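You operate a simulated robot arm through the tools that you are given. There is no shell and no other tool. Be economical: measure what you need, move in short steps, check, and stop when the job is done.

The job below is to be done with a simulated two-armed robot. You get a single attempt, and the scene is never put back.

TASK
Switch the big lamp off, wind it UP and set the brake.
Fine: off before it moves; the yellow brake lever goes to FREE for winding and ends on HOLD; cream levers, nut and collar stay.

It is judged by the outcome, as a careful person would: the job done as asked, and still so three seconds after it is handed in. It fails if anything else is knocked over, pushed out of place, dropped, spilled or broken.

THE ROBOT
Two 7-joint arms with two-finger parallel grippers on one trunk, on a base that drives. Base frame: it is fixed to the floor where the robot stands at the start and does not move with it; the origin is under the middle of the robot, x ahead of it, y to its left, z up. Lengths are in m, angles in rad, forces in N, time in s.
The left shoulder is at the start at [0.08, 0.131, 0.947], the right one opposite. With the tool pointing down near the work surface each hand reaches from about 0.4 to 0.86 m from the robot's upright axis, wherever it stands, measured 20 degrees to its own side. Places, roughly: big hanging lamp [0.6, 0.3, 1.4]; black cord switch [0.6, 0, 0.8]; collar [0.7, 0.3, 1.6]; lamp hub [0.6, 0.3, 1.5]; large nut [0.6, 0.3, 1.5]; lever r of the big lamp [0.4, 0.5, 1.5]; lever v of the big lamp [0.7, 0.1, 1.5]; lever y of the big lamp [0.8, 0.2, 1.5]; yellow lever [-0.7, 0.5, 1.3]. Payload 1.57 kg a hand.
Tool frame (each hand has its own): the origin (TCP) lies between the finger pads and is the grasp point; the fingertips stand 0.03 m ahead of it; z points along the fingers, y is the line along which they close. Largest opening 0.11 m; finger width 0.024, thickness 0.012; the body of the gripper, 0.048 by 0.112 m, starts 0.078 m behind the TCP.
Orientation is told as [roll, pitch, yaw] about the base's x, y, z axes, in that order, counted from this pose: with the fingers straight down and closing along the base's y, the tool's x points along the base's -x, its y along +y and its z along -z.

THE INTERFACE
- The arms move only by the tool apply_moves. It takes "left_targets", "right_targets" or both (then of equal length, played together; a hand with none holds still); each is one flat list of numbers, 6 for each row, row after row: the shift along the base's x, y, z in units of 25 mm (1.0 is 25 mm), then the turn, a rotation vector about the base's x, y, z in units of 8 degrees (1.0 is 8 degrees). In form: [tx, ty, tz, wx, wy, wz, tx, ty, tz, wx, wy, wz, ...]. A call has 1 to 8 rows; each row shifts and turns the commanded pose from where the row before left it. "left_grip" and "right_grip" are, for a hand that has rows, the opening, from 0 (shut) to 1 (fully open), set as the call begins (left out, the last holds). A call with a number of a shift or a turn outside -1 to 1 is refused whole. Each row takes 0.2 s and may step no farther than 0.05 m and 0.15 rad from the row before; otherwise, or with a gripper value out of range, the whole call is refused. A pose out of reach is approached as far as the arm can. The call stops where the force on the tool passes 80 N (or 10 N more than at its start, if that is more) or the arm is blocked; 0.2 s more then pass. Each finger travels about 0.108 m/s and halts on what it meets, pressing with about 36 N; the grip force reading is that of the motor and also rises with nothing between the fingers. The clock runs only during rows and for 0.2 s after the last one: add rows that do not move to give the fingers time. It gives the time, the measured TCP pose, the force on the tool (base axes), the opening and the grip force at its end, in the units of the frame above (readings bear some noise), with the torque about the TCP (base axes, N m) and any sound that the robot's microphone picked up.
- Cameras (640 x 400 px; columns grow to the right, rows downward): "scene" is now at [-0.0841, 0.0844, 1.44]; the picture's right is [0.85, -0.53, -0.00], its down [-0.23, -0.37, -0.90] and it looks along [0.48, 0.77, -0.43] (base axes); focal length 214 px, centre (320, 200). "left" rides on the left gripper at [0.07, -0.016, -0.141] in its tool frame; the picture's right is [0.23, 0.97, 0.00], its down [-0.86, 0.20, -0.48] and it looks along [-0.47, 0.11, 0.88] (tool axes); focal length 222 px, centre (320, 200). "right" rides on the right gripper at [0.07, 0.016, -0.141] in its tool frame; the picture's right is [-0.23, 0.97, 0.00], its down [-0.86, -0.20, -0.48] and it looks along [-0.47, -0.11, 0.88] (tool axes); focal length 222 px, centre (320, 200). There is no depth. A picture from a camera that has moved, and an enlarged one, comes with that camera's place and axes in the base frame and with its lens. The place of the scene camera against the robot may be out by one fixed shift of up to 0.018 m in any direction.
- capture(camera): a new picture of that camera. No time passes.
- drive_base(legs): drives the robot by 1 to 6 legs, each [ahead, left, turn to the left] in m, m and rad, along the robot's own axes; the way and the turn of a leg run together, so that a leg with both is an arc; at most 1.5 m and 3.142 rad a leg. The arms and the cameras ride along, it lands a little off, and it stops where it bumps. It gives what a move gives.
- pan_tilt(pan, tilt): turns the head with the scene camera to pan (to the left, within 1.902 rad either way) and tilt (down, from -0.506 to 1.204), counted from straight ahead of the robot. It gives what a move gives.
- inspect(camera, box): a new picture of the part [left, top, right, bottom] of that camera's present view, enlarged. No time passes.
- close_job(): hands the job in; it is judged then, once.

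Go step by step. Nothing tells you exact positions but the pictures and the camera data: compare them with the known pose of the tool, close in by small moves and look again before you grip or let go. The budget is 120 turns and 100 pictures, counting those below and the enlarged ones. Unless the task says otherwise, let go and move clear before handing in, and close with one line.

The tools are called after "Request:" as a command line: name --argument value ..., lists and objects as JSON in quotes. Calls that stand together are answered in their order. apply_moves: Moves the arms, as the interface text tells. Its arguments: {"type":"object","properties":{"left_targets":{"type":"array","items":{"type":"number"}},"left_grip":{"type":"number"},"right_targets":{"type":"array","items":{"type":"number"}},"right_grip":{"type":"number"}},"required":[]} The other tools are called the same way: drive_base (legs) drives the base; pan_tilt (pan, tilt) turns the head that bears the scene camera; capture (camera) takes a picture; inspect (camera, box) takes an enlarged picture of a part of a camera's view; close_job () hands the job in.

At the start:

```text
clock: 0.0
left_tool_pos: [0.3079, 0.409, 0.9998]
left_ee_rot: [0.0, 0.0, -0.001]
left_force: [-0.4, -0.2, -0.4]
left_wrist_torque: [0.02, 0.01, 0.01]
left_opening: 0.1099
left_grasp_force: 0.1
right_tool_pos: [0.5101, 0.0289, 1.0007]
right_ee_rot: [0.0, -0.001, 0.001]
right_force: [-0.2, -0.1, -0.4]
right_wrist_torque: [-0.03, -0.02, 0.01]
right_opening: 0.1105
right_grasp_force: 0.1
robot x, y, heading: [0.0033, -0.0002, -0.001]
head pan, tilt: [1.016, 0.447]
```

scene: 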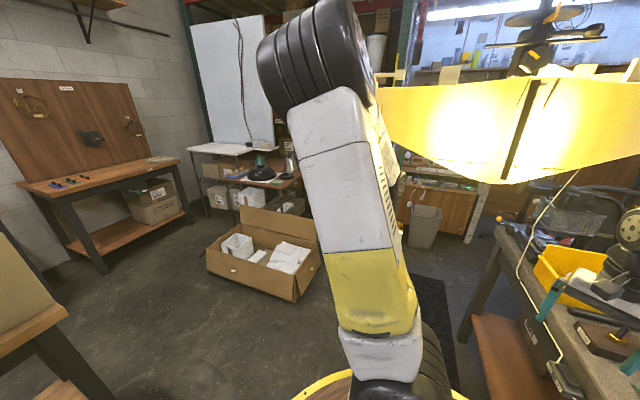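
right: 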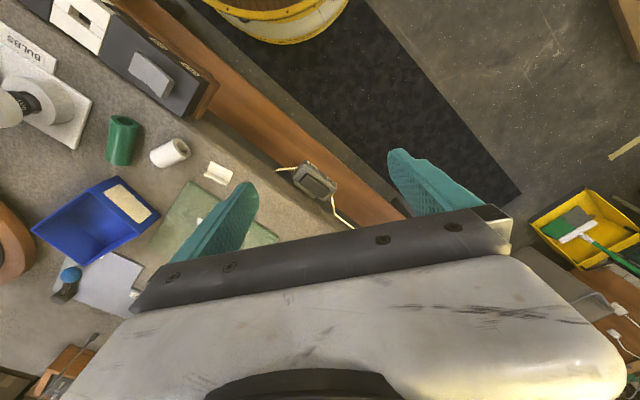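
left: 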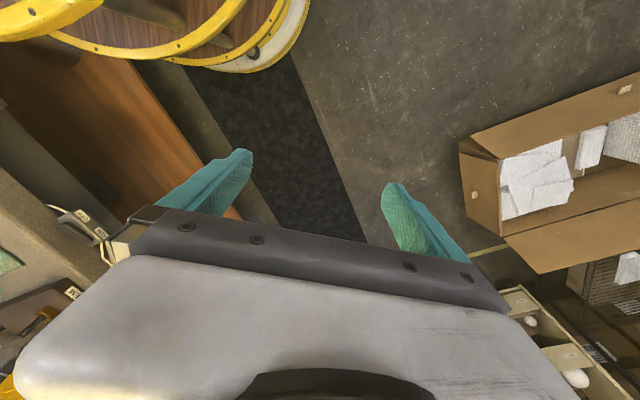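

The lamp is lit ahead-left, and a cord runs down to the bench. I'll look around with the head before touching anything.

Request:
pan_tilt --pan 0.3 --tilt 0.0

Request:
capture --camera "scene"

Request:
pan_tilt --pan 0.1 --tilt 0.7

Request:
capture --camera "scene"

Request:
pan_tilt --pan 1.9 --tilt 0.1

Request:
capture --camera "scene"

```text
clock: 1.1
left_tool_pos: [0.3071, 0.4096, 1.0001]
left_ee_rot: [0.0, -0.001, 0.0]
left_force: [-0.8, 0.1, 0.4]
left_wrist_torque: [-0.03, 0.01, 0.0]
left_opening: 0.1102
left_grasp_force: 0.2
right_tool_pos: [0.5094, 0.0296, 0.9997]
right_ee_rot: [0.0, 0.001, 0.001]
right_force: [-0.2, -0.7, 1.0]
right_wrist_torque: [-0.03, 0.01, 0.02]
right_opening: 0.1099
right_grasp_force: 0.0
robot x, y, heading: [-0.0036, 0.0045, 0.001]
head pan, tilt: [0.3, 0.0]
```

```text
96 pictures are left
camera scene: at [-0.0466, 0.033, 1.4812], right [0.3, -0.95, 0.0], down [0.0, 0.0, -1.0], along [0.95, 0.3, 0.0], focal length 214 px, centre (320, 200)
```

scene: 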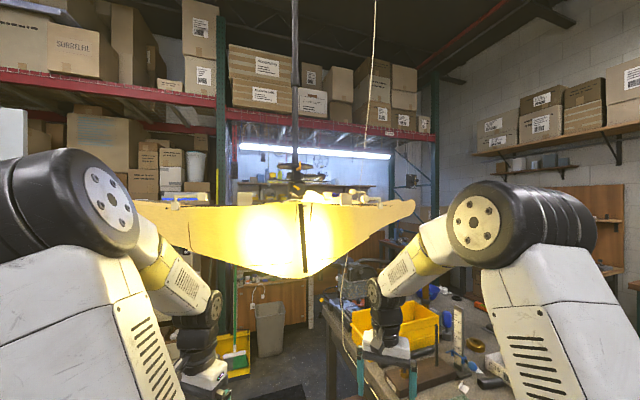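

```text
clock: 2.1
left_tool_pos: [0.3076, 0.4097, 0.9994]
left_ee_rot: [-0.002, -0.001, 0.0]
left_force: [0.3, -0.5, -0.8]
left_wrist_torque: [0.03, 0.01, -0.02]
left_opening: 0.1101
left_grasp_force: 0.1
right_tool_pos: [0.511, 0.0289, 1.0006]
right_ee_rot: [0.0, 0.002, 0.0]
right_force: [0.6, -0.5, 0.9]
right_wrist_torque: [0.02, 0.03, 0.03]
right_opening: 0.1099
right_grasp_force: 0.0
robot x, y, heading: [0.0021, 0.0002, -0.0]
head pan, tilt: [0.099, 0.7]
```

```text
95 pictures are left
camera scene: at [-0.048, 0.0148, 1.4175], right [0.1, -0.99, 0.0], down [-0.64, -0.06, -0.77], along [0.76, 0.08, -0.64], focal length 214 px, centre (320, 200)
```

scene: 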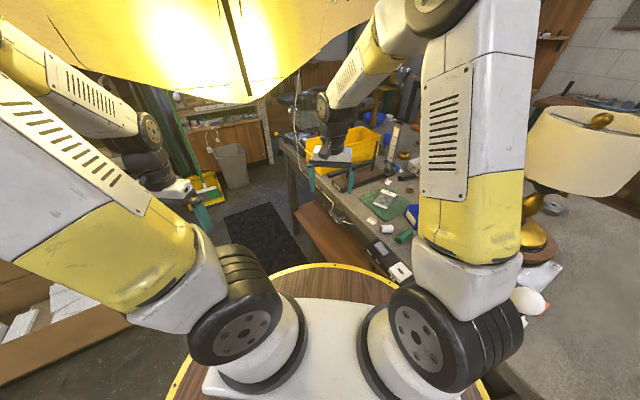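

```text
clock: 4.0
left_tool_pos: [0.3067, 0.4092, 0.9991]
left_ee_rot: [0.0, 0.001, 0.0]
left_force: [0.2, 0.5, -0.2]
left_wrist_torque: [-0.01, -0.01, -0.01]
left_opening: 0.1101
left_grasp_force: 0.0
right_tool_pos: [0.5122, 0.0293, 1.0013]
right_ee_rot: [-0.001, -0.001, 0.0]
right_force: [-0.5, 0.7, 0.2]
right_wrist_torque: [-0.01, -0.02, 0.01]
right_opening: 0.1102
right_grasp_force: 0.1
robot x, y, heading: [0.0018, -0.0027, 0.0]
head pan, tilt: [1.901, 0.099]
```

```text
94 pictures are left
camera scene: at [-0.1623, 0.0934, 1.4722], right [0.95, 0.32, 0.0], down [0.03, -0.09, -0.99], along [-0.32, 0.94, -0.1], focal length 214 px, centre (320, 200)
```

scene: 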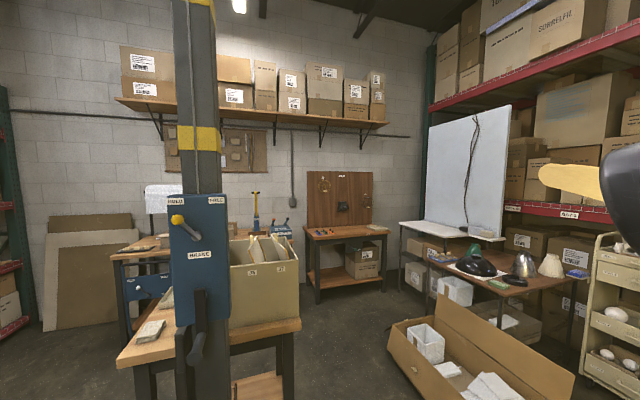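

A brake panel with the yellow lever and a crank handle sits on a post to the rear left. I'll enlarge it.

Request:
inspect --camera "scene" --box '[140, 180, 260, 255]'

Request:
inspect --camera "scene" --box '[120, 240, 280, 400]'

Request:
inspect --camera "right" --box '[200, 100, 440, 250]'

```text
5.33 times, centred on (200, 218) of scene
camera zoom: at [-0.1623, 0.0934, 1.4722], right [0.95, 0.32, 0.0], down [0.03, -0.09, -0.99], along [-0.32, 0.94, -0.1], focal length 1144 px, centre (960, 107)
```

zoom: 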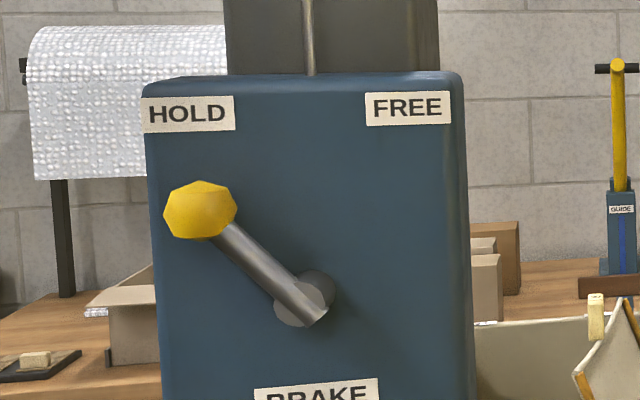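

```text
2.50 times, centred on (200, 320) of scene
camera zoom: at [-0.1623, 0.0934, 1.4722], right [0.95, 0.32, 0.0], down [0.03, -0.09, -0.99], along [-0.32, 0.94, -0.1], focal length 536 px, centre (620, -100)
```

zoom: 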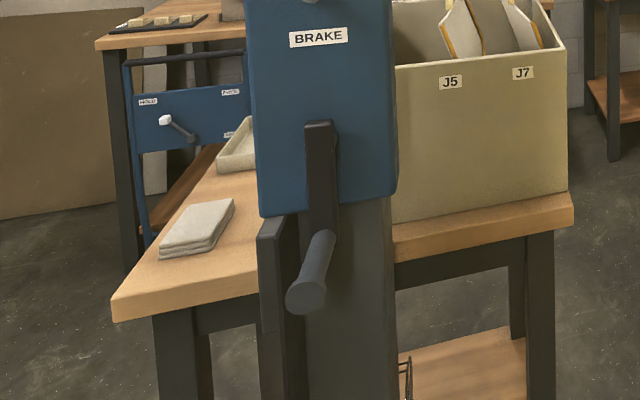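

```text
2.67 times, centred on (320, 175) of right
camera zoom: at [0.4415, 0.0453, 1.1402], right [0.23, 0.97, 0.0], down [0.86, -0.2, 0.48], along [0.47, -0.11, -0.88], focal length 592 px, centre (320, 267)
```

zoom: 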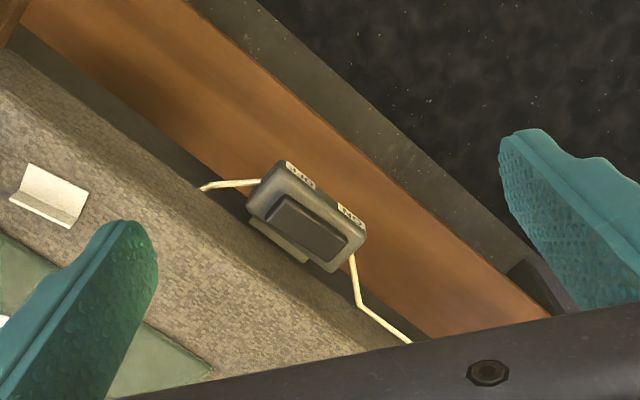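

The cord switch is a rocker hanging at the bench edge. I need to read its ON/OFF labels.

Request:
inspect --camera "right" --box '[285, 155, 345, 205]'

Request:
pan_tilt --pan 0.25 --tilt 0.5

Request:
inspect --camera "scene" --box '[250, 100, 490, 300]'

```text
8.00 times, centred on (315, 180) of right
camera zoom: at [0.4415, 0.0453, 1.1402], right [0.23, 0.97, 0.0], down [0.86, -0.2, 0.48], along [0.47, -0.11, -0.88], focal length 1777 px, centre (360, 360)
```

zoom: 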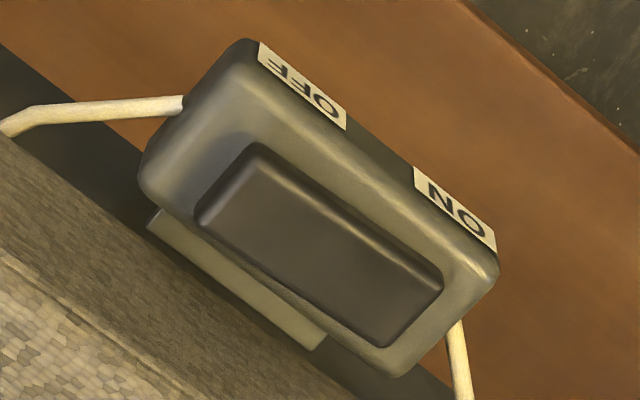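

```text
clock: 5.7
left_tool_pos: [0.3074, 0.4094, 0.9995]
left_ee_rot: [-0.001, -0.001, 0.001]
left_force: [-0.3, 0.1, 0.3]
left_wrist_torque: [-0.05, -0.01, 0.0]
left_opening: 0.1099
left_grasp_force: 0.1
right_tool_pos: [0.511, 0.0286, 0.9994]
right_ee_rot: [0.001, 0.0, -0.001]
right_force: [0.4, -0.6, -0.6]
right_wrist_torque: [-0.02, 0.0, 0.0]
right_opening: 0.1098
right_grasp_force: 0.1
robot x, y, heading: [-0.0008, 0.005, -0.0]
head pan, tilt: [0.25, 0.499]
```

```text
2.00 times, centred on (370, 200) of scene
camera zoom: at [-0.0444, 0.0288, 1.4351], right [0.25, -0.97, 0.0], down [-0.46, -0.12, -0.88], along [0.85, 0.22, -0.48], focal length 429 px, centre (220, 200)
```

zoom: 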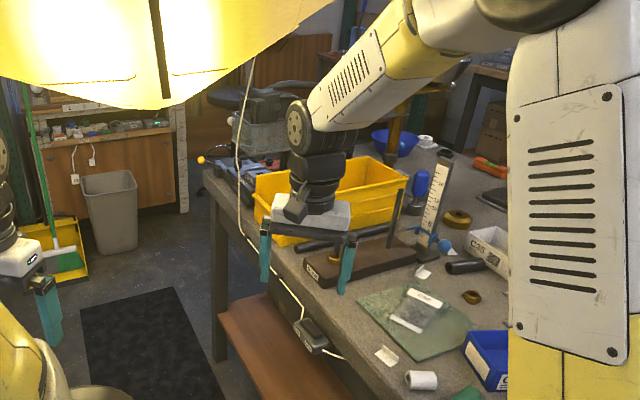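

The switch is at about [0.590, 0.004, 0.795] with its long axis parallel to the bench edge; OFF is the near end and ON the far end. I'll close the right gripper, move above the OFF end and look again.

Request:
apply_moves --right_targets '[0.87, -0.48, 0, 0, 0, 0, 0.87, -0.48, 0, 0, 0, 0, 0.87, -0.48, -1, 0, 0, 0, 0, 0, -1, 0, 0, 0, 0, 0, -1, 0, 0, 0]' --right_grip 0

Request:
capture --camera "right"

Request:
inspect --camera "scene" --box '[340, 200, 440, 300]'

```text
clock: 6.8
left_tool_pos: [0.3079, 0.4081, 0.9998]
left_ee_rot: [0.001, 0.0, 0.0]
left_force: [-0.3, 0.7, 0.4]
left_wrist_torque: [-0.02, -0.01, 0.02]
left_opening: 0.1099
left_grasp_force: 0.0
right_tool_pos: [0.5774, -0.0076, 0.9251]
right_ee_rot: [0.0, 0.002, 0.0]
right_force: [-0.9, 0.1, -0.3]
right_wrist_torque: [0.0, -0.01, -0.01]
right_opening: 0.0
right_grasp_force: 21.4
robot x, y, heading: [0.0002, 0.0008, 0.002]
head pan, tilt: [0.25, 0.499]
```

```text
88 pictures are left
camera right: at [0.5073, 0.0086, 1.0652], right [0.23, 0.97, 0.0], down [0.85, -0.2, 0.48], along [0.47, -0.11, -0.88], focal length 222 px, centre (320, 200)
```

right: 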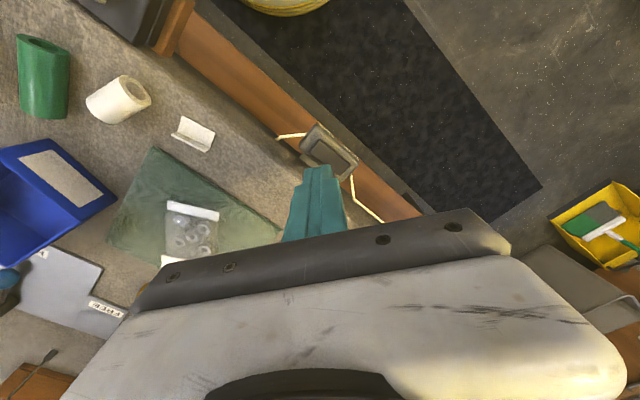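

```text
4.00 times, centred on (390, 250) of scene
camera zoom: at [-0.0446, 0.0287, 1.4351], right [0.25, -0.97, 0.0], down [-0.46, -0.12, -0.88], along [0.85, 0.22, -0.48], focal length 858 px, centre (40, 0)
```

zoom: 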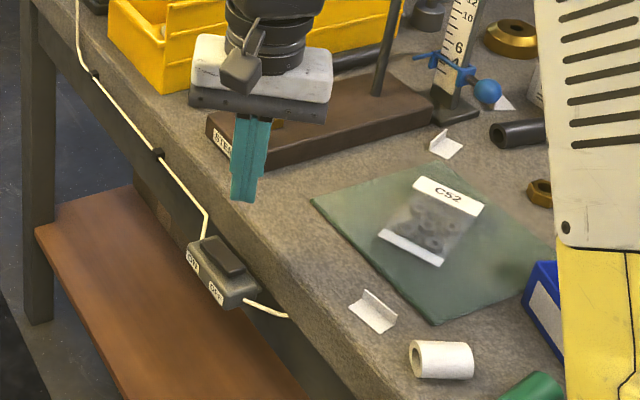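

The rocker seems to face up, with its labels on the outer side. I'll enlarge it to judge the press position.

Request:
inspect --camera "right" --box '[280, 110, 370, 190]'

Request:
inspect --camera "scene" --box '[375, 250, 415, 285]'

```text
5.00 times, centred on (325, 150) of right
camera zoom: at [0.5073, 0.0086, 1.0652], right [0.23, 0.97, 0.0], down [0.85, -0.2, 0.48], along [0.47, -0.11, -0.88], focal length 1111 px, centre (295, 450)
```

zoom: 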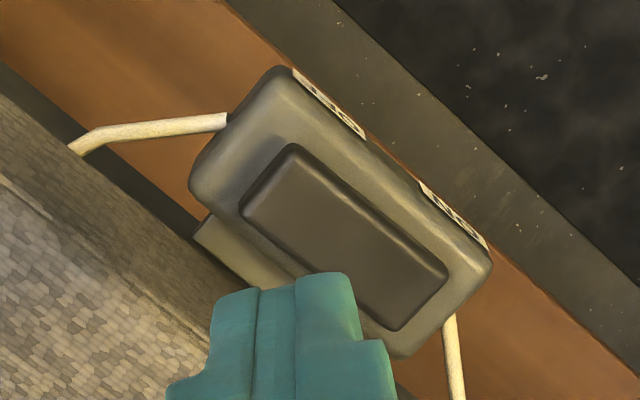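

```text
11.43 times, centred on (395, 268) of scene
camera zoom: at [-0.0446, 0.0287, 1.4351], right [0.25, -0.97, 0.0], down [-0.46, -0.12, -0.88], along [0.85, 0.22, -0.48], focal length 2451 px, centre (-537, -571)
```

zoom: 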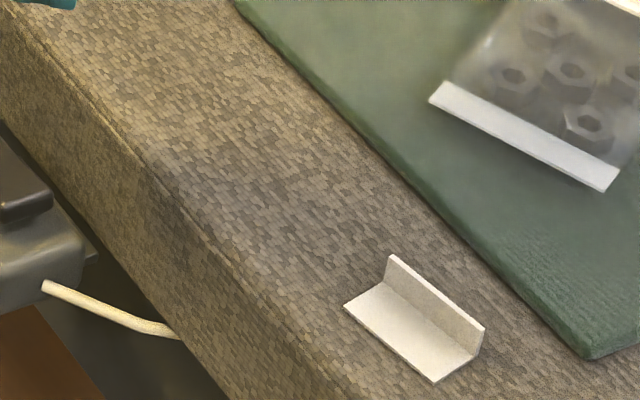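

The fingertips are above the OFF half of the rocker. I'll go down in small steps and watch the force and sound.

Request:
apply_moves --right_targets '[0.1, -0.05, -1, 0, 0, 0, 0, 0, -1, 0, 0, 0, 0, 0, -1, 0, 0, 0]'

Request:
inspect --camera "right" --box '[270, 110, 370, 200]'

Request:
inspect --camera "scene" --box '[350, 220, 430, 290]'

```text
clock: 7.7
left_tool_pos: [0.3074, 0.4091, 1.0002]
left_ee_rot: [0.0, 0.0, 0.0]
left_force: [-0.3, -0.6, -0.3]
left_wrist_torque: [-0.03, 0.01, 0.0]
left_opening: 0.1102
left_grasp_force: 0.0
right_tool_pos: [0.5783, -0.0075, 0.8497]
right_ee_rot: [0.0, 0.001, 0.0]
right_force: [-0.9, -0.5, -0.3]
right_wrist_torque: [0.0, 0.02, 0.03]
right_opening: 0.0
right_grasp_force: 21.1
robot x, y, heading: [0.004, -0.0019, -0.002]
head pan, tilt: [0.25, 0.499]
```

```text
4.44 times, centred on (320, 155) of right
camera zoom: at [0.5091, 0.008, 0.9899], right [0.23, 0.97, 0.0], down [0.86, -0.2, 0.48], along [0.47, -0.11, -0.88], focal length 987 px, centre (320, 400)
```

zoom: 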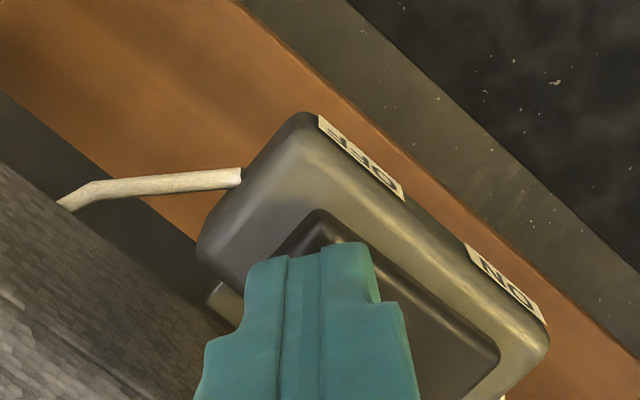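

```text
5.71 times, centred on (390, 255) of scene
camera zoom: at [-0.0446, 0.0287, 1.4351], right [0.25, -0.97, 0.0], down [-0.46, -0.12, -0.88], along [0.85, 0.22, -0.48], focal length 1226 px, centre (-80, -114)
```

zoom: 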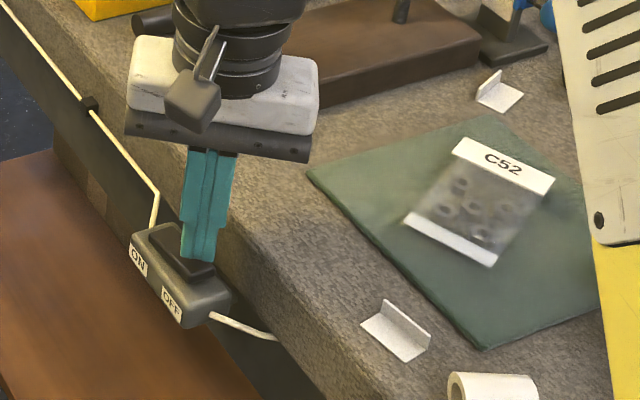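

The tips are just above the OFF half; I'll nudge outward slightly and press.

Request:
apply_moves --right_targets '[-0.2, 0.1, 0, 0, 0, 0, 0, 0, -0.25, 0, 0, 0, 0, 0, -0.25, 0, 0, 0, 0, 0, -0.2, 0, 0, 0]'

Request:
inspect --camera "scene" --box '[240, 50, 440, 300]'

```text
clock: 8.7
left_tool_pos: [0.3066, 0.4092, 0.9991]
left_ee_rot: [0.001, -0.001, 0.0]
left_force: [0.1, 0.2, 0.1]
left_wrist_torque: [0.03, 0.01, 0.02]
left_opening: 0.1101
left_grasp_force: 0.1
right_tool_pos: [0.5734, -0.0056, 0.8349]
right_ee_rot: [0.002, -0.002, 0.001]
right_force: [-15.1, -7.0, 38.4]
right_wrist_torque: [0.19, -0.01, 0.09]
right_opening: 0.0
right_grasp_force: 21.3
robot x, y, heading: [0.0014, -0.0008, -0.002]
head pan, tilt: [0.25, 0.499]
```

```text
1.60 times, centred on (340, 175) of scene
camera zoom: at [-0.0462, 0.0284, 1.4351], right [0.25, -0.97, 0.0], down [-0.46, -0.12, -0.88], along [0.85, 0.22, -0.48], focal length 343 px, centre (288, 240)
```

zoom: 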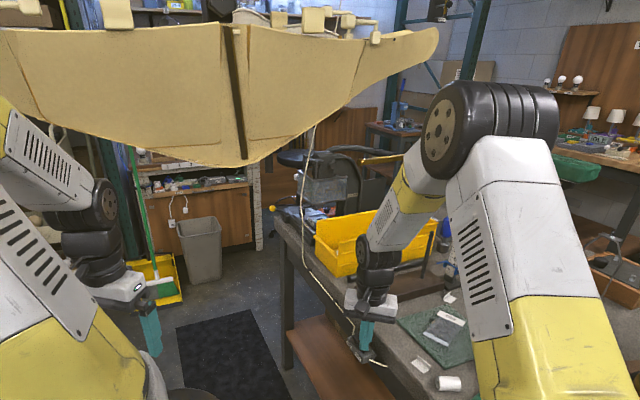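

The lamp is off. I'll lift the right hand clear and look at the lamp from above.

Request:
apply_moves --right_targets '[0, 0, 1, 0, 0, 0, 0, 0, 1, 0, 0, 0, 0, 0, 1, 0, 0, 0, 0, 0, 1, 0, 0, 0, -1, 0, 1, 0, 0, 0, -1, 0, 1, 0, 0, 0, -1, 0, 1, 0, 0, 0, -1, 0, 0, 0, 0, 0]'

Request:
pan_tilt --pan 0.4 --tilt -0.2

Request:
capture --camera "scene"

Request:
inspect --camera "right" --box '[200, 80, 440, 250]'

```text
clock: 10.4
left_tool_pos: [0.3069, 0.4091, 0.9999]
left_ee_rot: [-0.002, 0.0, -0.001]
left_force: [0.8, 0.1, -0.1]
left_wrist_torque: [-0.01, 0.05, 0.01]
left_opening: 0.1098
left_grasp_force: 0.0
right_tool_pos: [0.4734, -0.0057, 1.0083]
right_ee_rot: [-0.002, 0.0, 0.0]
right_force: [-0.1, -0.4, -0.4]
right_wrist_torque: [0.01, 0.01, 0.02]
right_opening: 0.0002
right_grasp_force: 21.2
robot x, y, heading: [-0.0007, 0.002, -0.001]
head pan, tilt: [0.25, 0.499]
```

```text
clock: 11.5
left_tool_pos: [0.3061, 0.4084, 0.9997]
left_ee_rot: [0.0, 0.001, 0.0]
left_force: [0.7, -0.7, 0.6]
left_wrist_torque: [-0.03, -0.04, 0.01]
left_opening: 0.11
left_grasp_force: 0.1
right_tool_pos: [0.475, -0.005, 1.009]
right_ee_rot: [-0.001, 0.001, 0.001]
right_force: [0.8, 0.0, 0.2]
right_wrist_torque: [-0.01, -0.03, 0.01]
right_opening: 0.0002
right_grasp_force: 21.7
robot x, y, heading: [-0.0008, -0.0014, -0.003]
head pan, tilt: [0.4, -0.201]
```

```text
81 pictures are left
camera scene: at [-0.0559, 0.0387, 1.4986], right [0.39, -0.92, 0.0], down [0.18, 0.08, -0.98], along [0.9, 0.38, 0.2], focal length 214 px, centre (320, 200)
```

scene: 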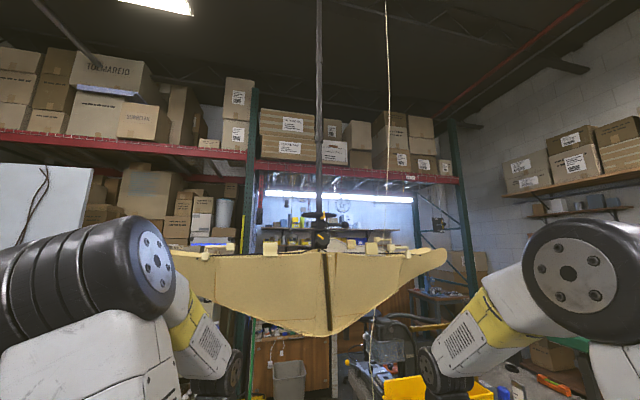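

```text
2.35 times, centred on (320, 165) of right
camera zoom: at [0.4051, 0.0106, 1.1486], right [0.23, 0.97, 0.0], down [0.86, -0.2, 0.48], along [0.47, -0.11, -0.88], focal length 523 px, centre (320, 282)
```

zoom: 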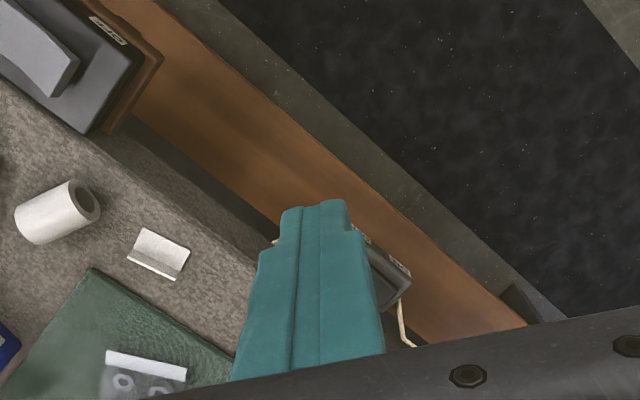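

The lamp is off and the hand is clear. Before driving I'll check the floor around and behind the robot.

Request:
pan_tilt --pan 1.9 --tilt 0.75

Request:
capture --camera "scene"

Request:
pan_tilt --pan -1.9 --tilt 0.6

Request:
capture --camera "scene"

```text
clock: 13.1
left_tool_pos: [0.307, 0.4096, 0.9988]
left_ee_rot: [0.001, 0.0, 0.0]
left_force: [0.6, -0.5, -1.0]
left_wrist_torque: [-0.01, 0.03, -0.03]
left_opening: 0.11
left_grasp_force: 0.1
right_tool_pos: [0.4733, -0.0056, 1.0079]
right_ee_rot: [0.0, -0.002, 0.001]
right_force: [-0.1, 0.9, -1.0]
right_wrist_torque: [0.01, 0.01, 0.03]
right_opening: 0.0001
right_grasp_force: 21.6
robot x, y, heading: [0.0031, 0.0024, -0.002]
head pan, tilt: [1.901, 0.75]
```

```text
79 pictures are left
camera scene: at [-0.1593, 0.0847, 1.4132], right [0.95, 0.32, 0.0], down [0.22, -0.65, -0.73], along [-0.24, 0.69, -0.68], focal length 214 px, centre (320, 200)
```

scene: 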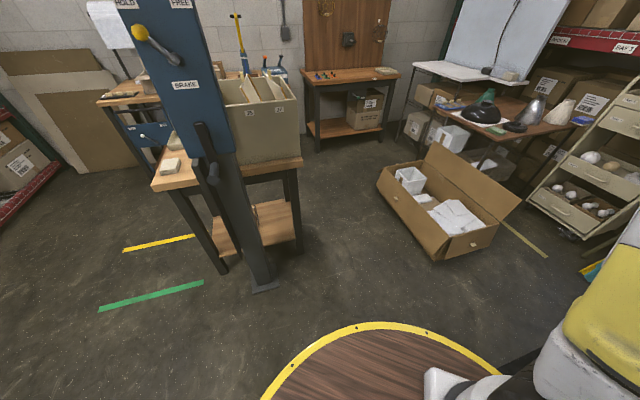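

```text
clock: 16.2
left_tool_pos: [0.3073, 0.411, 0.9999]
left_ee_rot: [0.001, -0.002, -0.001]
left_force: [0.2, 0.3, 1.4]
left_wrist_torque: [0.01, 0.02, 0.01]
left_opening: 0.11
left_grasp_force: 0.1
right_tool_pos: [0.4755, -0.007, 1.0079]
right_ee_rot: [0.0, 0.0, 0.0]
right_force: [-0.4, 0.8, -0.6]
right_wrist_torque: [-0.02, -0.04, 0.0]
right_opening: 0.0001
right_grasp_force: 21.3
robot x, y, heading: [-0.0001, 0.0002, 0.001]
head pan, tilt: [-1.901, 0.6]
```

```text
78 pictures are left
camera scene: at [-0.1611, -0.0774, 1.4261], right [-0.95, 0.32, 0.0], down [0.18, 0.53, -0.83], along [-0.27, -0.78, -0.56], focal length 214 px, centre (320, 200)
```

scene: 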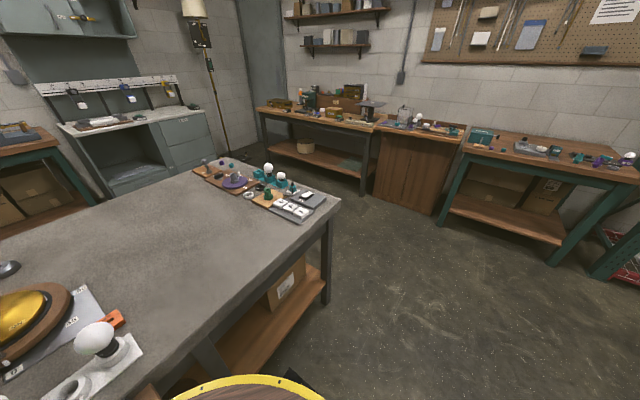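

The floor behind looks clear. I'll back off diagonally, away from both lamp and bench, then turn left to face the brake panel and look again.

Request:
drive_base --legs '[[-0.4, -0.2, 0]]'

Request:
drive_base --legs '[[0, 0, 1.0], [0, 0, 0.95]]'

Request:
pan_tilt --pan 0.0 --tilt 0.25

Request:
capture --camera "scene"

```text
clock: 18.9
left_tool_pos: [-0.0913, 0.2108, 1.0016]
left_ee_rot: [-0.002, 0.0, 0.002]
left_force: [0.3, -0.7, 0.9]
left_wrist_torque: [0.01, 0.01, 0.0]
left_opening: 0.1101
left_grasp_force: 0.1
right_tool_pos: [0.0764, -0.2052, 1.0085]
right_ee_rot: [0.0, 0.0, 0.0]
right_force: [0.1, 0.3, 0.4]
right_wrist_torque: [0.02, 0.03, -0.02]
right_opening: 0.0001
right_grasp_force: 21.2
robot x, y, heading: [-0.3974, -0.2013, -0.002]
head pan, tilt: [-1.901, 0.6]
```

```text
clock: 24.3
left_tool_pos: [-0.892, -0.0665, 1.0005]
left_ee_rot: [-0.001, 0.0, 1.952]
left_force: [0.7, 0.6, 0.3]
left_wrist_torque: [0.0, 0.03, 0.02]
left_opening: 0.1101
left_grasp_force: 0.0
right_tool_pos: [-0.5696, 0.243, 1.0091]
right_ee_rot: [-0.001, -0.001, 1.952]
right_force: [-0.1, 0.0, 0.1]
right_wrist_torque: [0.01, -0.01, 0.01]
right_opening: 0.0
right_grasp_force: 20.8
robot x, y, heading: [-0.4001, -0.202, 1.951]
head pan, tilt: [-1.901, 0.6]
```

```text
clock: 26.2
left_tool_pos: [-0.8913, -0.067, 0.9994]
left_ee_rot: [0.001, 0.0, 1.952]
left_force: [0.3, -0.5, 0.2]
left_wrist_torque: [0.01, 0.0, 0.01]
left_opening: 0.1098
left_grasp_force: 0.0
right_tool_pos: [-0.5696, 0.2424, 1.0072]
right_ee_rot: [-0.001, 0.0, 1.951]
right_force: [0.2, 0.5, 0.9]
right_wrist_torque: [0.0, 0.01, -0.01]
right_opening: 0.0
right_grasp_force: 21.6
robot x, y, heading: [-0.3986, -0.1982, 1.956]
head pan, tilt: [0.0, 0.25]
```

```text
77 pictures are left
camera scene: at [-0.3737, -0.2361, 1.4582], right [0.93, 0.37, 0.0], down [0.09, -0.23, -0.97], along [-0.36, 0.9, -0.25], focal length 214 px, centre (320, 200)
```

scene: 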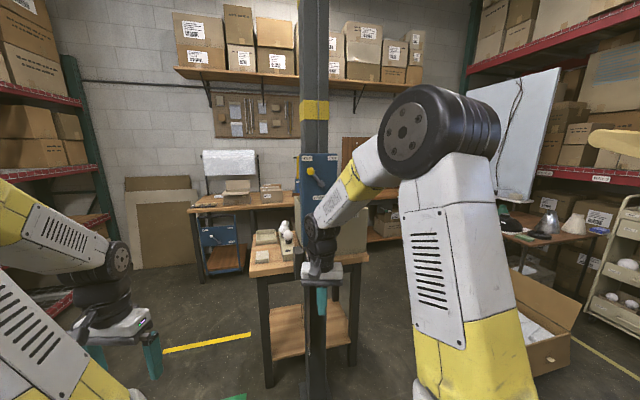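

I'm facing the panel but the right arm blocks the view. I'll move the right hand aside to the right.

Request:
apply_moves --right_targets '[0.95, 0.2, 0, 0, 0, 0, 0.95, 0.2, 0, 0, 0, 0, 0.95, 0.2, 0, 0, 0, 0, 0.95, 0.2, 0, 0, 0, 0, 0.95, 0.2, 0, 0, 0, 0, 0.95, 0.2, 0, 0, 0, 0, 0.95, 0.2, 0, 0, 0, 0, 0.95, 0.2, 0, 0, 0, 0]'

Request:
pan_tilt --pan 0.1 --tilt 0.2

Request:
capture --camera "scene"

Request:
inspect --camera "scene" --box '[280, 130, 440, 290]'

```text
clock: 28.0
left_tool_pos: [-0.8926, -0.0659, 1.0001]
left_ee_rot: [-0.001, 0.0, 1.951]
left_force: [0.2, 0.4, 0.0]
left_wrist_torque: [-0.01, -0.03, 0.02]
left_opening: 0.1097
left_grasp_force: 0.0
right_tool_pos: [-0.3793, 0.2834, 1.0083]
right_ee_rot: [-0.001, 0.0, 1.955]
right_force: [0.0, 0.4, 0.0]
right_wrist_torque: [0.0, -0.02, -0.02]
right_opening: 0.0
right_grasp_force: 21.6
robot x, y, heading: [-0.4013, -0.2019, 1.952]
head pan, tilt: [0.0, 0.25]
```

```text
clock: 28.7
left_tool_pos: [-0.8931, -0.0665, 1.0004]
left_ee_rot: [0.001, 0.0, 1.952]
left_force: [0.8, 0.2, -1.9]
left_wrist_torque: [-0.03, 0.0, 0.0]
left_opening: 0.11
left_grasp_force: 0.0
right_tool_pos: [-0.3796, 0.2844, 1.0088]
right_ee_rot: [-0.001, 0.0, 1.951]
right_force: [-0.4, 1.3, 0.2]
right_wrist_torque: [0.02, 0.0, -0.01]
right_opening: 0.0
right_grasp_force: 21.2
robot x, y, heading: [-0.3973, -0.195, 1.955]
head pan, tilt: [0.099, 0.201]
```

```text
76 pictures are left
camera scene: at [-0.382, -0.2402, 1.4628], right [0.89, 0.46, 0.0], down [0.09, -0.18, -0.98], along [-0.45, 0.87, -0.2], focal length 214 px, centre (320, 200)
```

scene: 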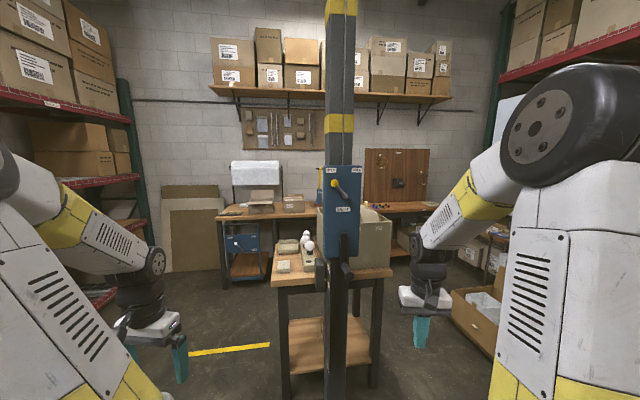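

```text
2.50 times, centred on (360, 210) of scene
camera zoom: at [-0.382, -0.2402, 1.4628], right [0.89, 0.46, 0.0], down [0.09, -0.18, -0.98], along [-0.45, 0.87, -0.2], focal length 536 px, centre (220, 175)
```

zoom: 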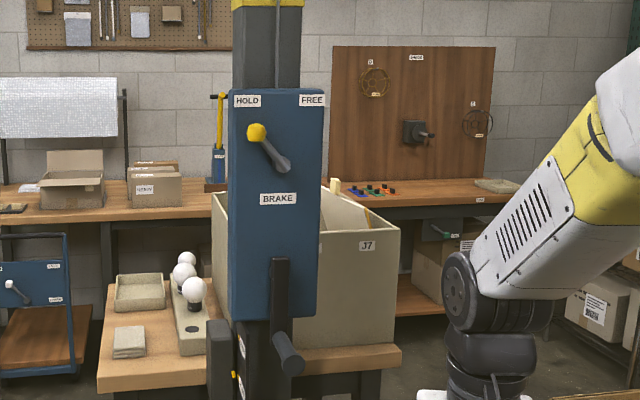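

The panel faces about [0.56, -0.83]; I put the knob at about [-0.704, 0.505, 1.362], the pivot at about [-0.666, 0.528, 1.313], and the crank hub at about z 1.14 with its handle hanging down. I'll turn 0.2 more to square up, then bring the right hand level, pointing at the panel.

Request:
drive_base --legs '[[0, 0, 0.2]]'

Request:
apply_moves --right_targets '[0, 0, 1, 0.785, 0.513, 0, 0, 0, 1, 0.785, 0.513, 0, 0, 0, 1, 0.785, 0.513, 0, 0, 0, 1, 0.785, 0.513, 0, 0, 0, 1, 0.785, 0.513, 0, 0, 0, 1, 0.785, 0.513, 0, 0, 0, 1, 0.785, 0.513, 0, 0, 0, 1, 0.785, 0.513, 0]'

Request:
capture --camera "scene"

```text
clock: 29.8
left_tool_pos: [-0.9091, -0.1672, 0.9999]
left_ee_rot: [0.0, 0.0, 2.15]
left_force: [-0.6, 0.6, 0.6]
left_wrist_torque: [0.03, -0.02, 0.01]
left_opening: 0.1102
left_grasp_force: 0.0
right_tool_pos: [-0.4742, 0.2769, 1.0089]
right_ee_rot: [-0.001, 0.0, 2.151]
right_force: [0.5, 0.0, -0.7]
right_wrist_torque: [-0.01, -0.02, 0.01]
right_opening: 0.0
right_grasp_force: 21.2
robot x, y, heading: [-0.3967, -0.1987, 2.147]
head pan, tilt: [0.099, 0.201]
```

```text
clock: 31.6
left_tool_pos: [-0.9076, -0.167, 0.9994]
left_ee_rot: [0.0, 0.0, 2.149]
left_force: [-0.2, -0.7, -0.4]
left_wrist_torque: [-0.04, -0.04, -0.01]
left_opening: 0.1099
left_grasp_force: 0.1
right_tool_pos: [-0.4754, 0.2802, 1.2136]
right_ee_rot: [-0.004, -1.047, 2.151]
right_force: [-0.2, 0.2, 0.3]
right_wrist_torque: [0.02, 0.0, 0.0]
right_opening: 0.0001
right_grasp_force: 21.4
right hand out of reach, approached as far as the arm can: row 8
robot x, y, heading: [-0.396, -0.1983, 2.147]
head pan, tilt: [0.099, 0.201]
```

```text
74 pictures are left
camera scene: at [-0.3729, -0.2374, 1.4628], right [0.78, 0.63, 0.0], down [0.13, -0.16, -0.98], along [-0.62, 0.76, -0.2], focal length 214 px, centre (320, 200)
```

scene: 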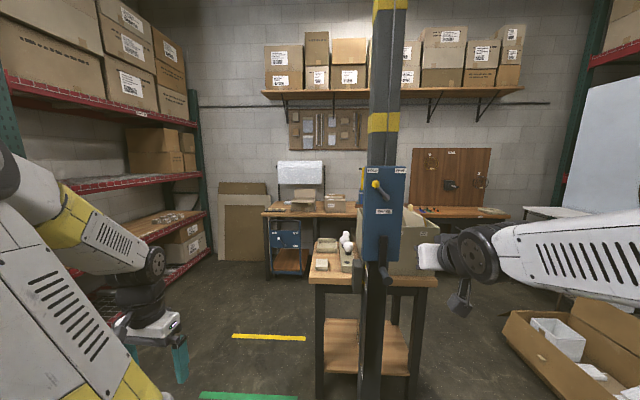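

The hand is tilted 60° but has hit a reach limit that close in. I'll move it forward as I finish the rotation and raise it to knob height.

Request:
apply_moves --right_targets '[-0.547, 0.837, 0.5, 0, 0, 0, -0.547, 0.837, 0.5, 0, 0, 0, -0.547, 0.837, 1, 0.785, 0.513, 0, -0.547, 0.837, 1, 0.785, 0.513, 0, -0.547, 0.837, 1, 0.785, 0.513, 0, 0, 0, 1, 0.628, 0.41, 0, 0, 0, 1, 0, 0, 0]'

Request:
capture --camera "scene"

Request:
capture --camera "right"

```text
clock: 33.2
left_tool_pos: [-0.9097, -0.1659, 0.9998]
left_ee_rot: [0.001, -0.002, 2.15]
left_force: [0.7, 0.5, -0.6]
left_wrist_torque: [0.01, 0.0, 0.01]
left_opening: 0.1101
left_grasp_force: 0.1
right_tool_pos: [-0.5447, 0.3859, 1.3639]
right_ee_rot: [-0.065, -1.545, 2.211]
right_force: [0.4, 0.3, -0.2]
right_wrist_torque: [0.0, -0.04, 0.0]
right_opening: 0.0002
right_grasp_force: 22.0
robot x, y, heading: [-0.3979, -0.1998, 2.15]
head pan, tilt: [0.099, 0.201]
```

```text
73 pictures are left
camera scene: at [-0.3729, -0.2374, 1.4628], right [0.78, 0.63, 0.0], down [0.13, -0.16, -0.98], along [-0.62, 0.76, -0.2], focal length 214 px, centre (320, 200)
```

scene: 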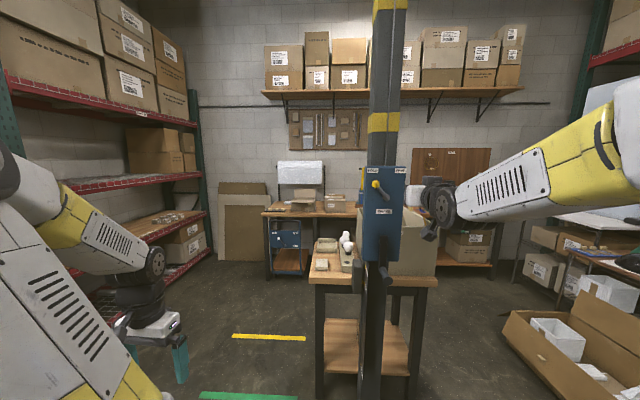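

```text
72 pictures are left
camera right: at [-0.4788, 0.2566, 1.297], right [-0.82, -0.53, 0.23], down [0.42, -0.27, 0.87], along [-0.4, 0.8, 0.44], focal length 222 px, centre (320, 200)
```

right: 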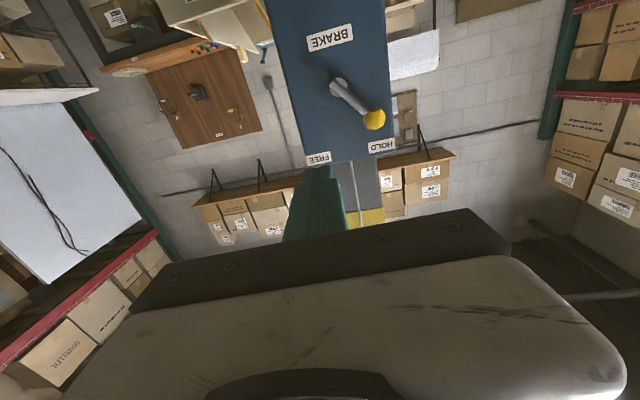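

The wrist camera agrees to within 1 cm, giving the knob at about [-0.708, 0.498, 1.357]. I'll open partly, shift left to line up with the knob, advance 0.1 m and look.

Request:
apply_moves --right_targets '[-0.837, -0.547, -0.1, 0, 0, 0, -0.837, -0.547, -0.1, 0, 0, 0, -0.837, -0.547, -0.1, 0, 0, 0, -0.547, 0.837, 0, 0, 0, 0, -0.547, 0.837, 0, 0, 0, 0, -0.547, 0.837, 0, 0, 0, 0, -0.547, 0.837, 0, 0, 0, 0]' --right_grip 0.62

Request:
capture --camera "right"

Request:
inspect --camera "scene" --box '[320, 140, 480, 260]'

```text
clock: 34.8
left_tool_pos: [-0.9085, -0.1665, 0.9997]
left_ee_rot: [-0.001, -0.001, 2.151]
left_force: [-0.1, 0.1, 0.0]
left_wrist_torque: [0.02, 0.01, 0.03]
left_opening: 0.1099
left_grasp_force: 0.1
right_tool_pos: [-0.6613, 0.427, 1.3564]
right_ee_rot: [-0.063, -1.546, 2.212]
right_force: [-0.7, -0.4, -0.2]
right_wrist_torque: [0.0, -0.01, 0.06]
right_opening: 0.0684
right_grasp_force: 0.2
robot x, y, heading: [-0.3974, -0.1985, 2.157]
head pan, tilt: [0.099, 0.201]
```

```text
71 pictures are left
camera right: at [-0.5966, 0.299, 1.2896], right [-0.82, -0.53, 0.23], down [0.42, -0.27, 0.87], along [-0.4, 0.8, 0.44], focal length 222 px, centre (320, 200)
```

right: 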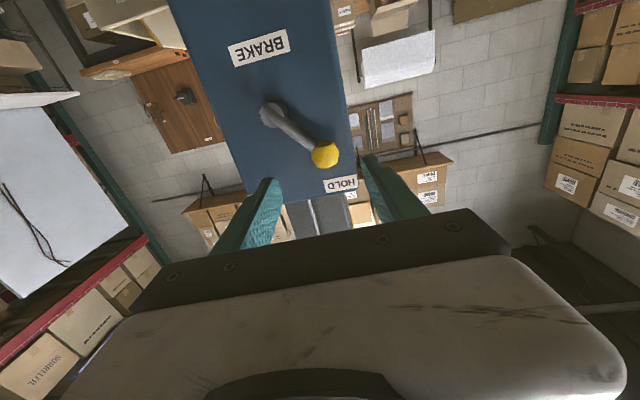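

```text
3.33 times, centred on (400, 200) of scene
camera zoom: at [-0.3727, -0.2379, 1.4628], right [0.78, 0.63, 0.0], down [0.13, -0.15, -0.98], along [-0.62, 0.76, -0.2], focal length 715 px, centre (53, 200)
```

zoom: 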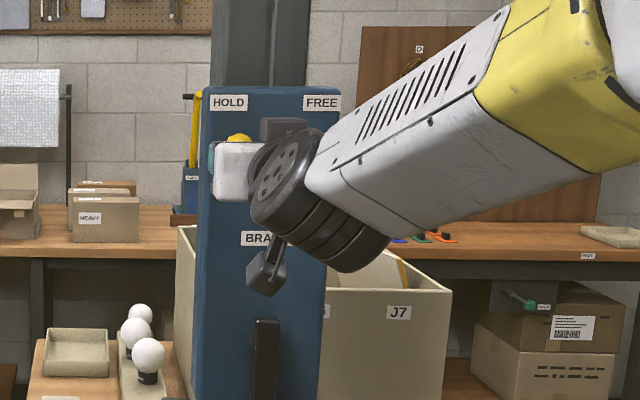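

The knob comes out at [-0.719, 0.504, 1.355] and is centred between the fingers. I'll advance to straddle it.

Request:
apply_moves --right_targets '[-0.747, 0.706, 0, 0, 0, 0, -0.547, 0.837, 0, 0, 0, 0, -0.547, 0.837, 0, 0, 0, 0, -0.19, 0.29, 0, 0, 0, 0]'

Request:
capture --camera "right"

```text
clock: 35.8
left_tool_pos: [-0.909, -0.1667, 1.0]
left_ee_rot: [-0.002, 0.0, 2.15]
left_force: [0.6, 0.8, -0.3]
left_wrist_torque: [0.0, 0.03, 0.0]
left_opening: 0.11
left_grasp_force: 0.0
right_tool_pos: [-0.7131, 0.4943, 1.3577]
right_ee_rot: [-0.066, -1.546, 2.215]
right_force: [0.4, 0.2, 0.4]
right_wrist_torque: [0.0, -0.01, -0.01]
right_opening: 0.0683
right_grasp_force: 0.1
robot x, y, heading: [-0.3986, -0.2021, 2.15]
head pan, tilt: [0.099, 0.201]
```

```text
69 pictures are left
camera right: at [-0.6478, 0.3659, 1.29], right [-0.82, -0.53, 0.23], down [0.41, -0.27, 0.87], along [-0.4, 0.8, 0.44], focal length 222 px, centre (320, 200)
```

right: 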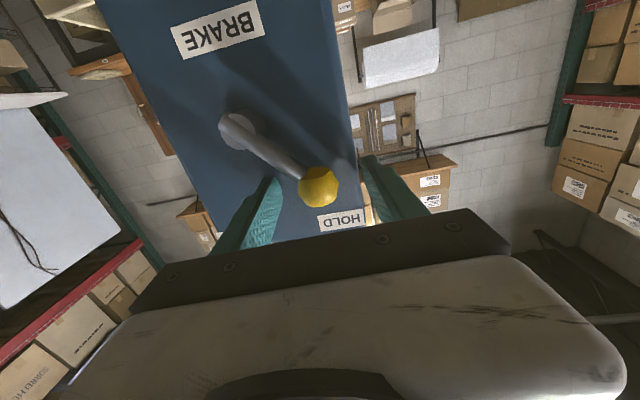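

The knob sits between the fingers. The lamp could drop when the brake is freed, so I'll hold the crank with the left hand first: back the right hand off, shift the base slightly right, and bring the left hand round level.

Request:
apply_moves --right_targets '[0.547, -0.837, 0, 0, 0, 0, 0.547, -0.837, 0, 0, 0, 0, 0.547, -0.837, 0, 0, 0, 0, 0.547, -0.837, 0, 0, 0, 0, 0.547, -0.837, 0, 0, 0, 0]'

Request:
drive_base --legs '[[0, -0.1, 0]]'

Request:
apply_moves --left_targets '[0.25, 0.93, 0, 0, 0, 0, 0.25, 0.93, 0, 0, 0, 0, 0.25, 0.93, 0, 0.785, 0.513, 0, 0.25, 0.93, 0, 0.785, 0.513, 0, 0.25, 0.93, 0, 0.785, 0.513, 0, 0.25, 0.93, 0, 0.785, 0.513, 0, 0.25, 0.93, 0, 0.785, 0.513, 0, 0.25, 0.93, 0, 0.785, 0.513, 0]'

Request:
capture --camera "scene"

```text
clock: 37.0
left_tool_pos: [-0.9088, -0.1659, 0.9991]
left_ee_rot: [0.001, -0.001, 2.148]
left_force: [0.1, 0.1, 0.4]
left_wrist_torque: [-0.02, 0.01, 0.03]
left_opening: 0.1102
left_grasp_force: 0.1
right_tool_pos: [-0.6437, 0.3909, 1.3561]
right_ee_rot: [-0.054, -1.543, 2.201]
right_force: [-0.5, 0.8, -0.1]
right_wrist_torque: [0.02, -0.02, 0.04]
right_opening: 0.0682
right_grasp_force: 0.0
robot x, y, heading: [-0.3964, -0.202, 2.148]
head pan, tilt: [0.099, 0.201]
```

```text
clock: 38.2
left_tool_pos: [-0.8259, -0.111, 0.9998]
left_ee_rot: [0.0, 0.001, 2.15]
left_force: [0.6, 0.1, -0.6]
left_wrist_torque: [-0.01, -0.01, -0.05]
left_opening: 0.1101
left_grasp_force: 0.0
right_tool_pos: [-0.5621, 0.4453, 1.3572]
right_ee_rot: [-0.068, -1.546, 2.214]
right_force: [-0.1, -0.1, -0.5]
right_wrist_torque: [-0.03, -0.01, -0.03]
right_opening: 0.0682
right_grasp_force: 0.1
robot x, y, heading: [-0.3131, -0.1439, 2.148]
head pan, tilt: [0.099, 0.201]
```

```text
clock: 40.0
left_tool_pos: [-0.8274, 0.097, 1.0227]
left_ee_rot: [-0.002, -0.784, 2.151]
left_force: [-0.6, -1.0, 0.4]
left_wrist_torque: [0.02, -0.01, -0.02]
left_opening: 0.1101
left_grasp_force: 0.1
left hand out of reach, approached as far as the arm can: row 6, 7, 8
right_tool_pos: [-0.5593, 0.4451, 1.3573]
right_ee_rot: [-0.061, -1.544, 2.209]
right_force: [0.0, 0.4, -0.5]
right_wrist_torque: [-0.02, 0.01, -0.02]
right_opening: 0.0683
right_grasp_force: 0.0
robot x, y, heading: [-0.3183, -0.1403, 2.147]
head pan, tilt: [0.099, 0.201]
```

```text
68 pictures are left
camera scene: at [-0.2891, -0.1829, 1.4628], right [0.78, 0.63, 0.0], down [0.13, -0.15, -0.98], along [-0.62, 0.76, -0.2], focal length 214 px, centre (320, 200)
```

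scene: 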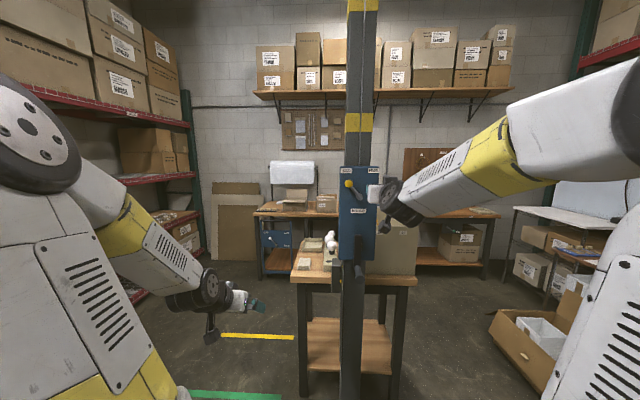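

The left hand is tilted 45° but partly limited there. I'll raise it and bring it toward the middle before finishing the rotation.

Request:
apply_moves --left_targets '[0.8, 0.55, 1, 0, 0, 0, 0.8, 0.55, 1, 0, 0, 0, 0.8, 0.55, 1, 0, 0, 0, 0.8, 0.55, 0.5, 0, 0, 0, 0.8, 0.55, 0, 0.785, 0.513, 0, 0.8, 0.55, 0, 0.785, 0.513, 0, 0.8, 0.55, 0, 0.785, 0.513, 0]'

Request:
capture --camera "scene"

```text
clock: 41.6
left_tool_pos: [-0.7218, 0.2444, 1.1561]
left_ee_rot: [-0.005, -1.179, 2.156]
left_force: [-0.6, -0.5, 0.1]
left_wrist_torque: [-0.03, 0.0, 0.02]
left_opening: 0.1099
left_grasp_force: 0.1
left hand out of reach, approached as far as the arm can: row 5, 6, 7
right_tool_pos: [-0.5597, 0.4446, 1.3569]
right_ee_rot: [-0.061, -1.545, 2.209]
right_force: [-0.1, -0.3, -0.4]
right_wrist_torque: [0.02, 0.0, -0.02]
right_opening: 0.068
right_grasp_force: 0.0
robot x, y, heading: [-0.3145, -0.1464, 2.151]
head pan, tilt: [0.099, 0.201]
```

```text
67 pictures are left
camera scene: at [-0.2891, -0.1829, 1.4628], right [0.78, 0.63, 0.0], down [0.13, -0.15, -0.98], along [-0.62, 0.76, -0.2], focal length 214 px, centre (320, 200)
```

scene: 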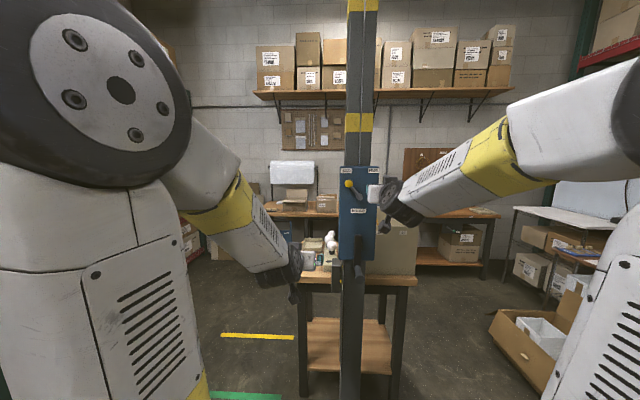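

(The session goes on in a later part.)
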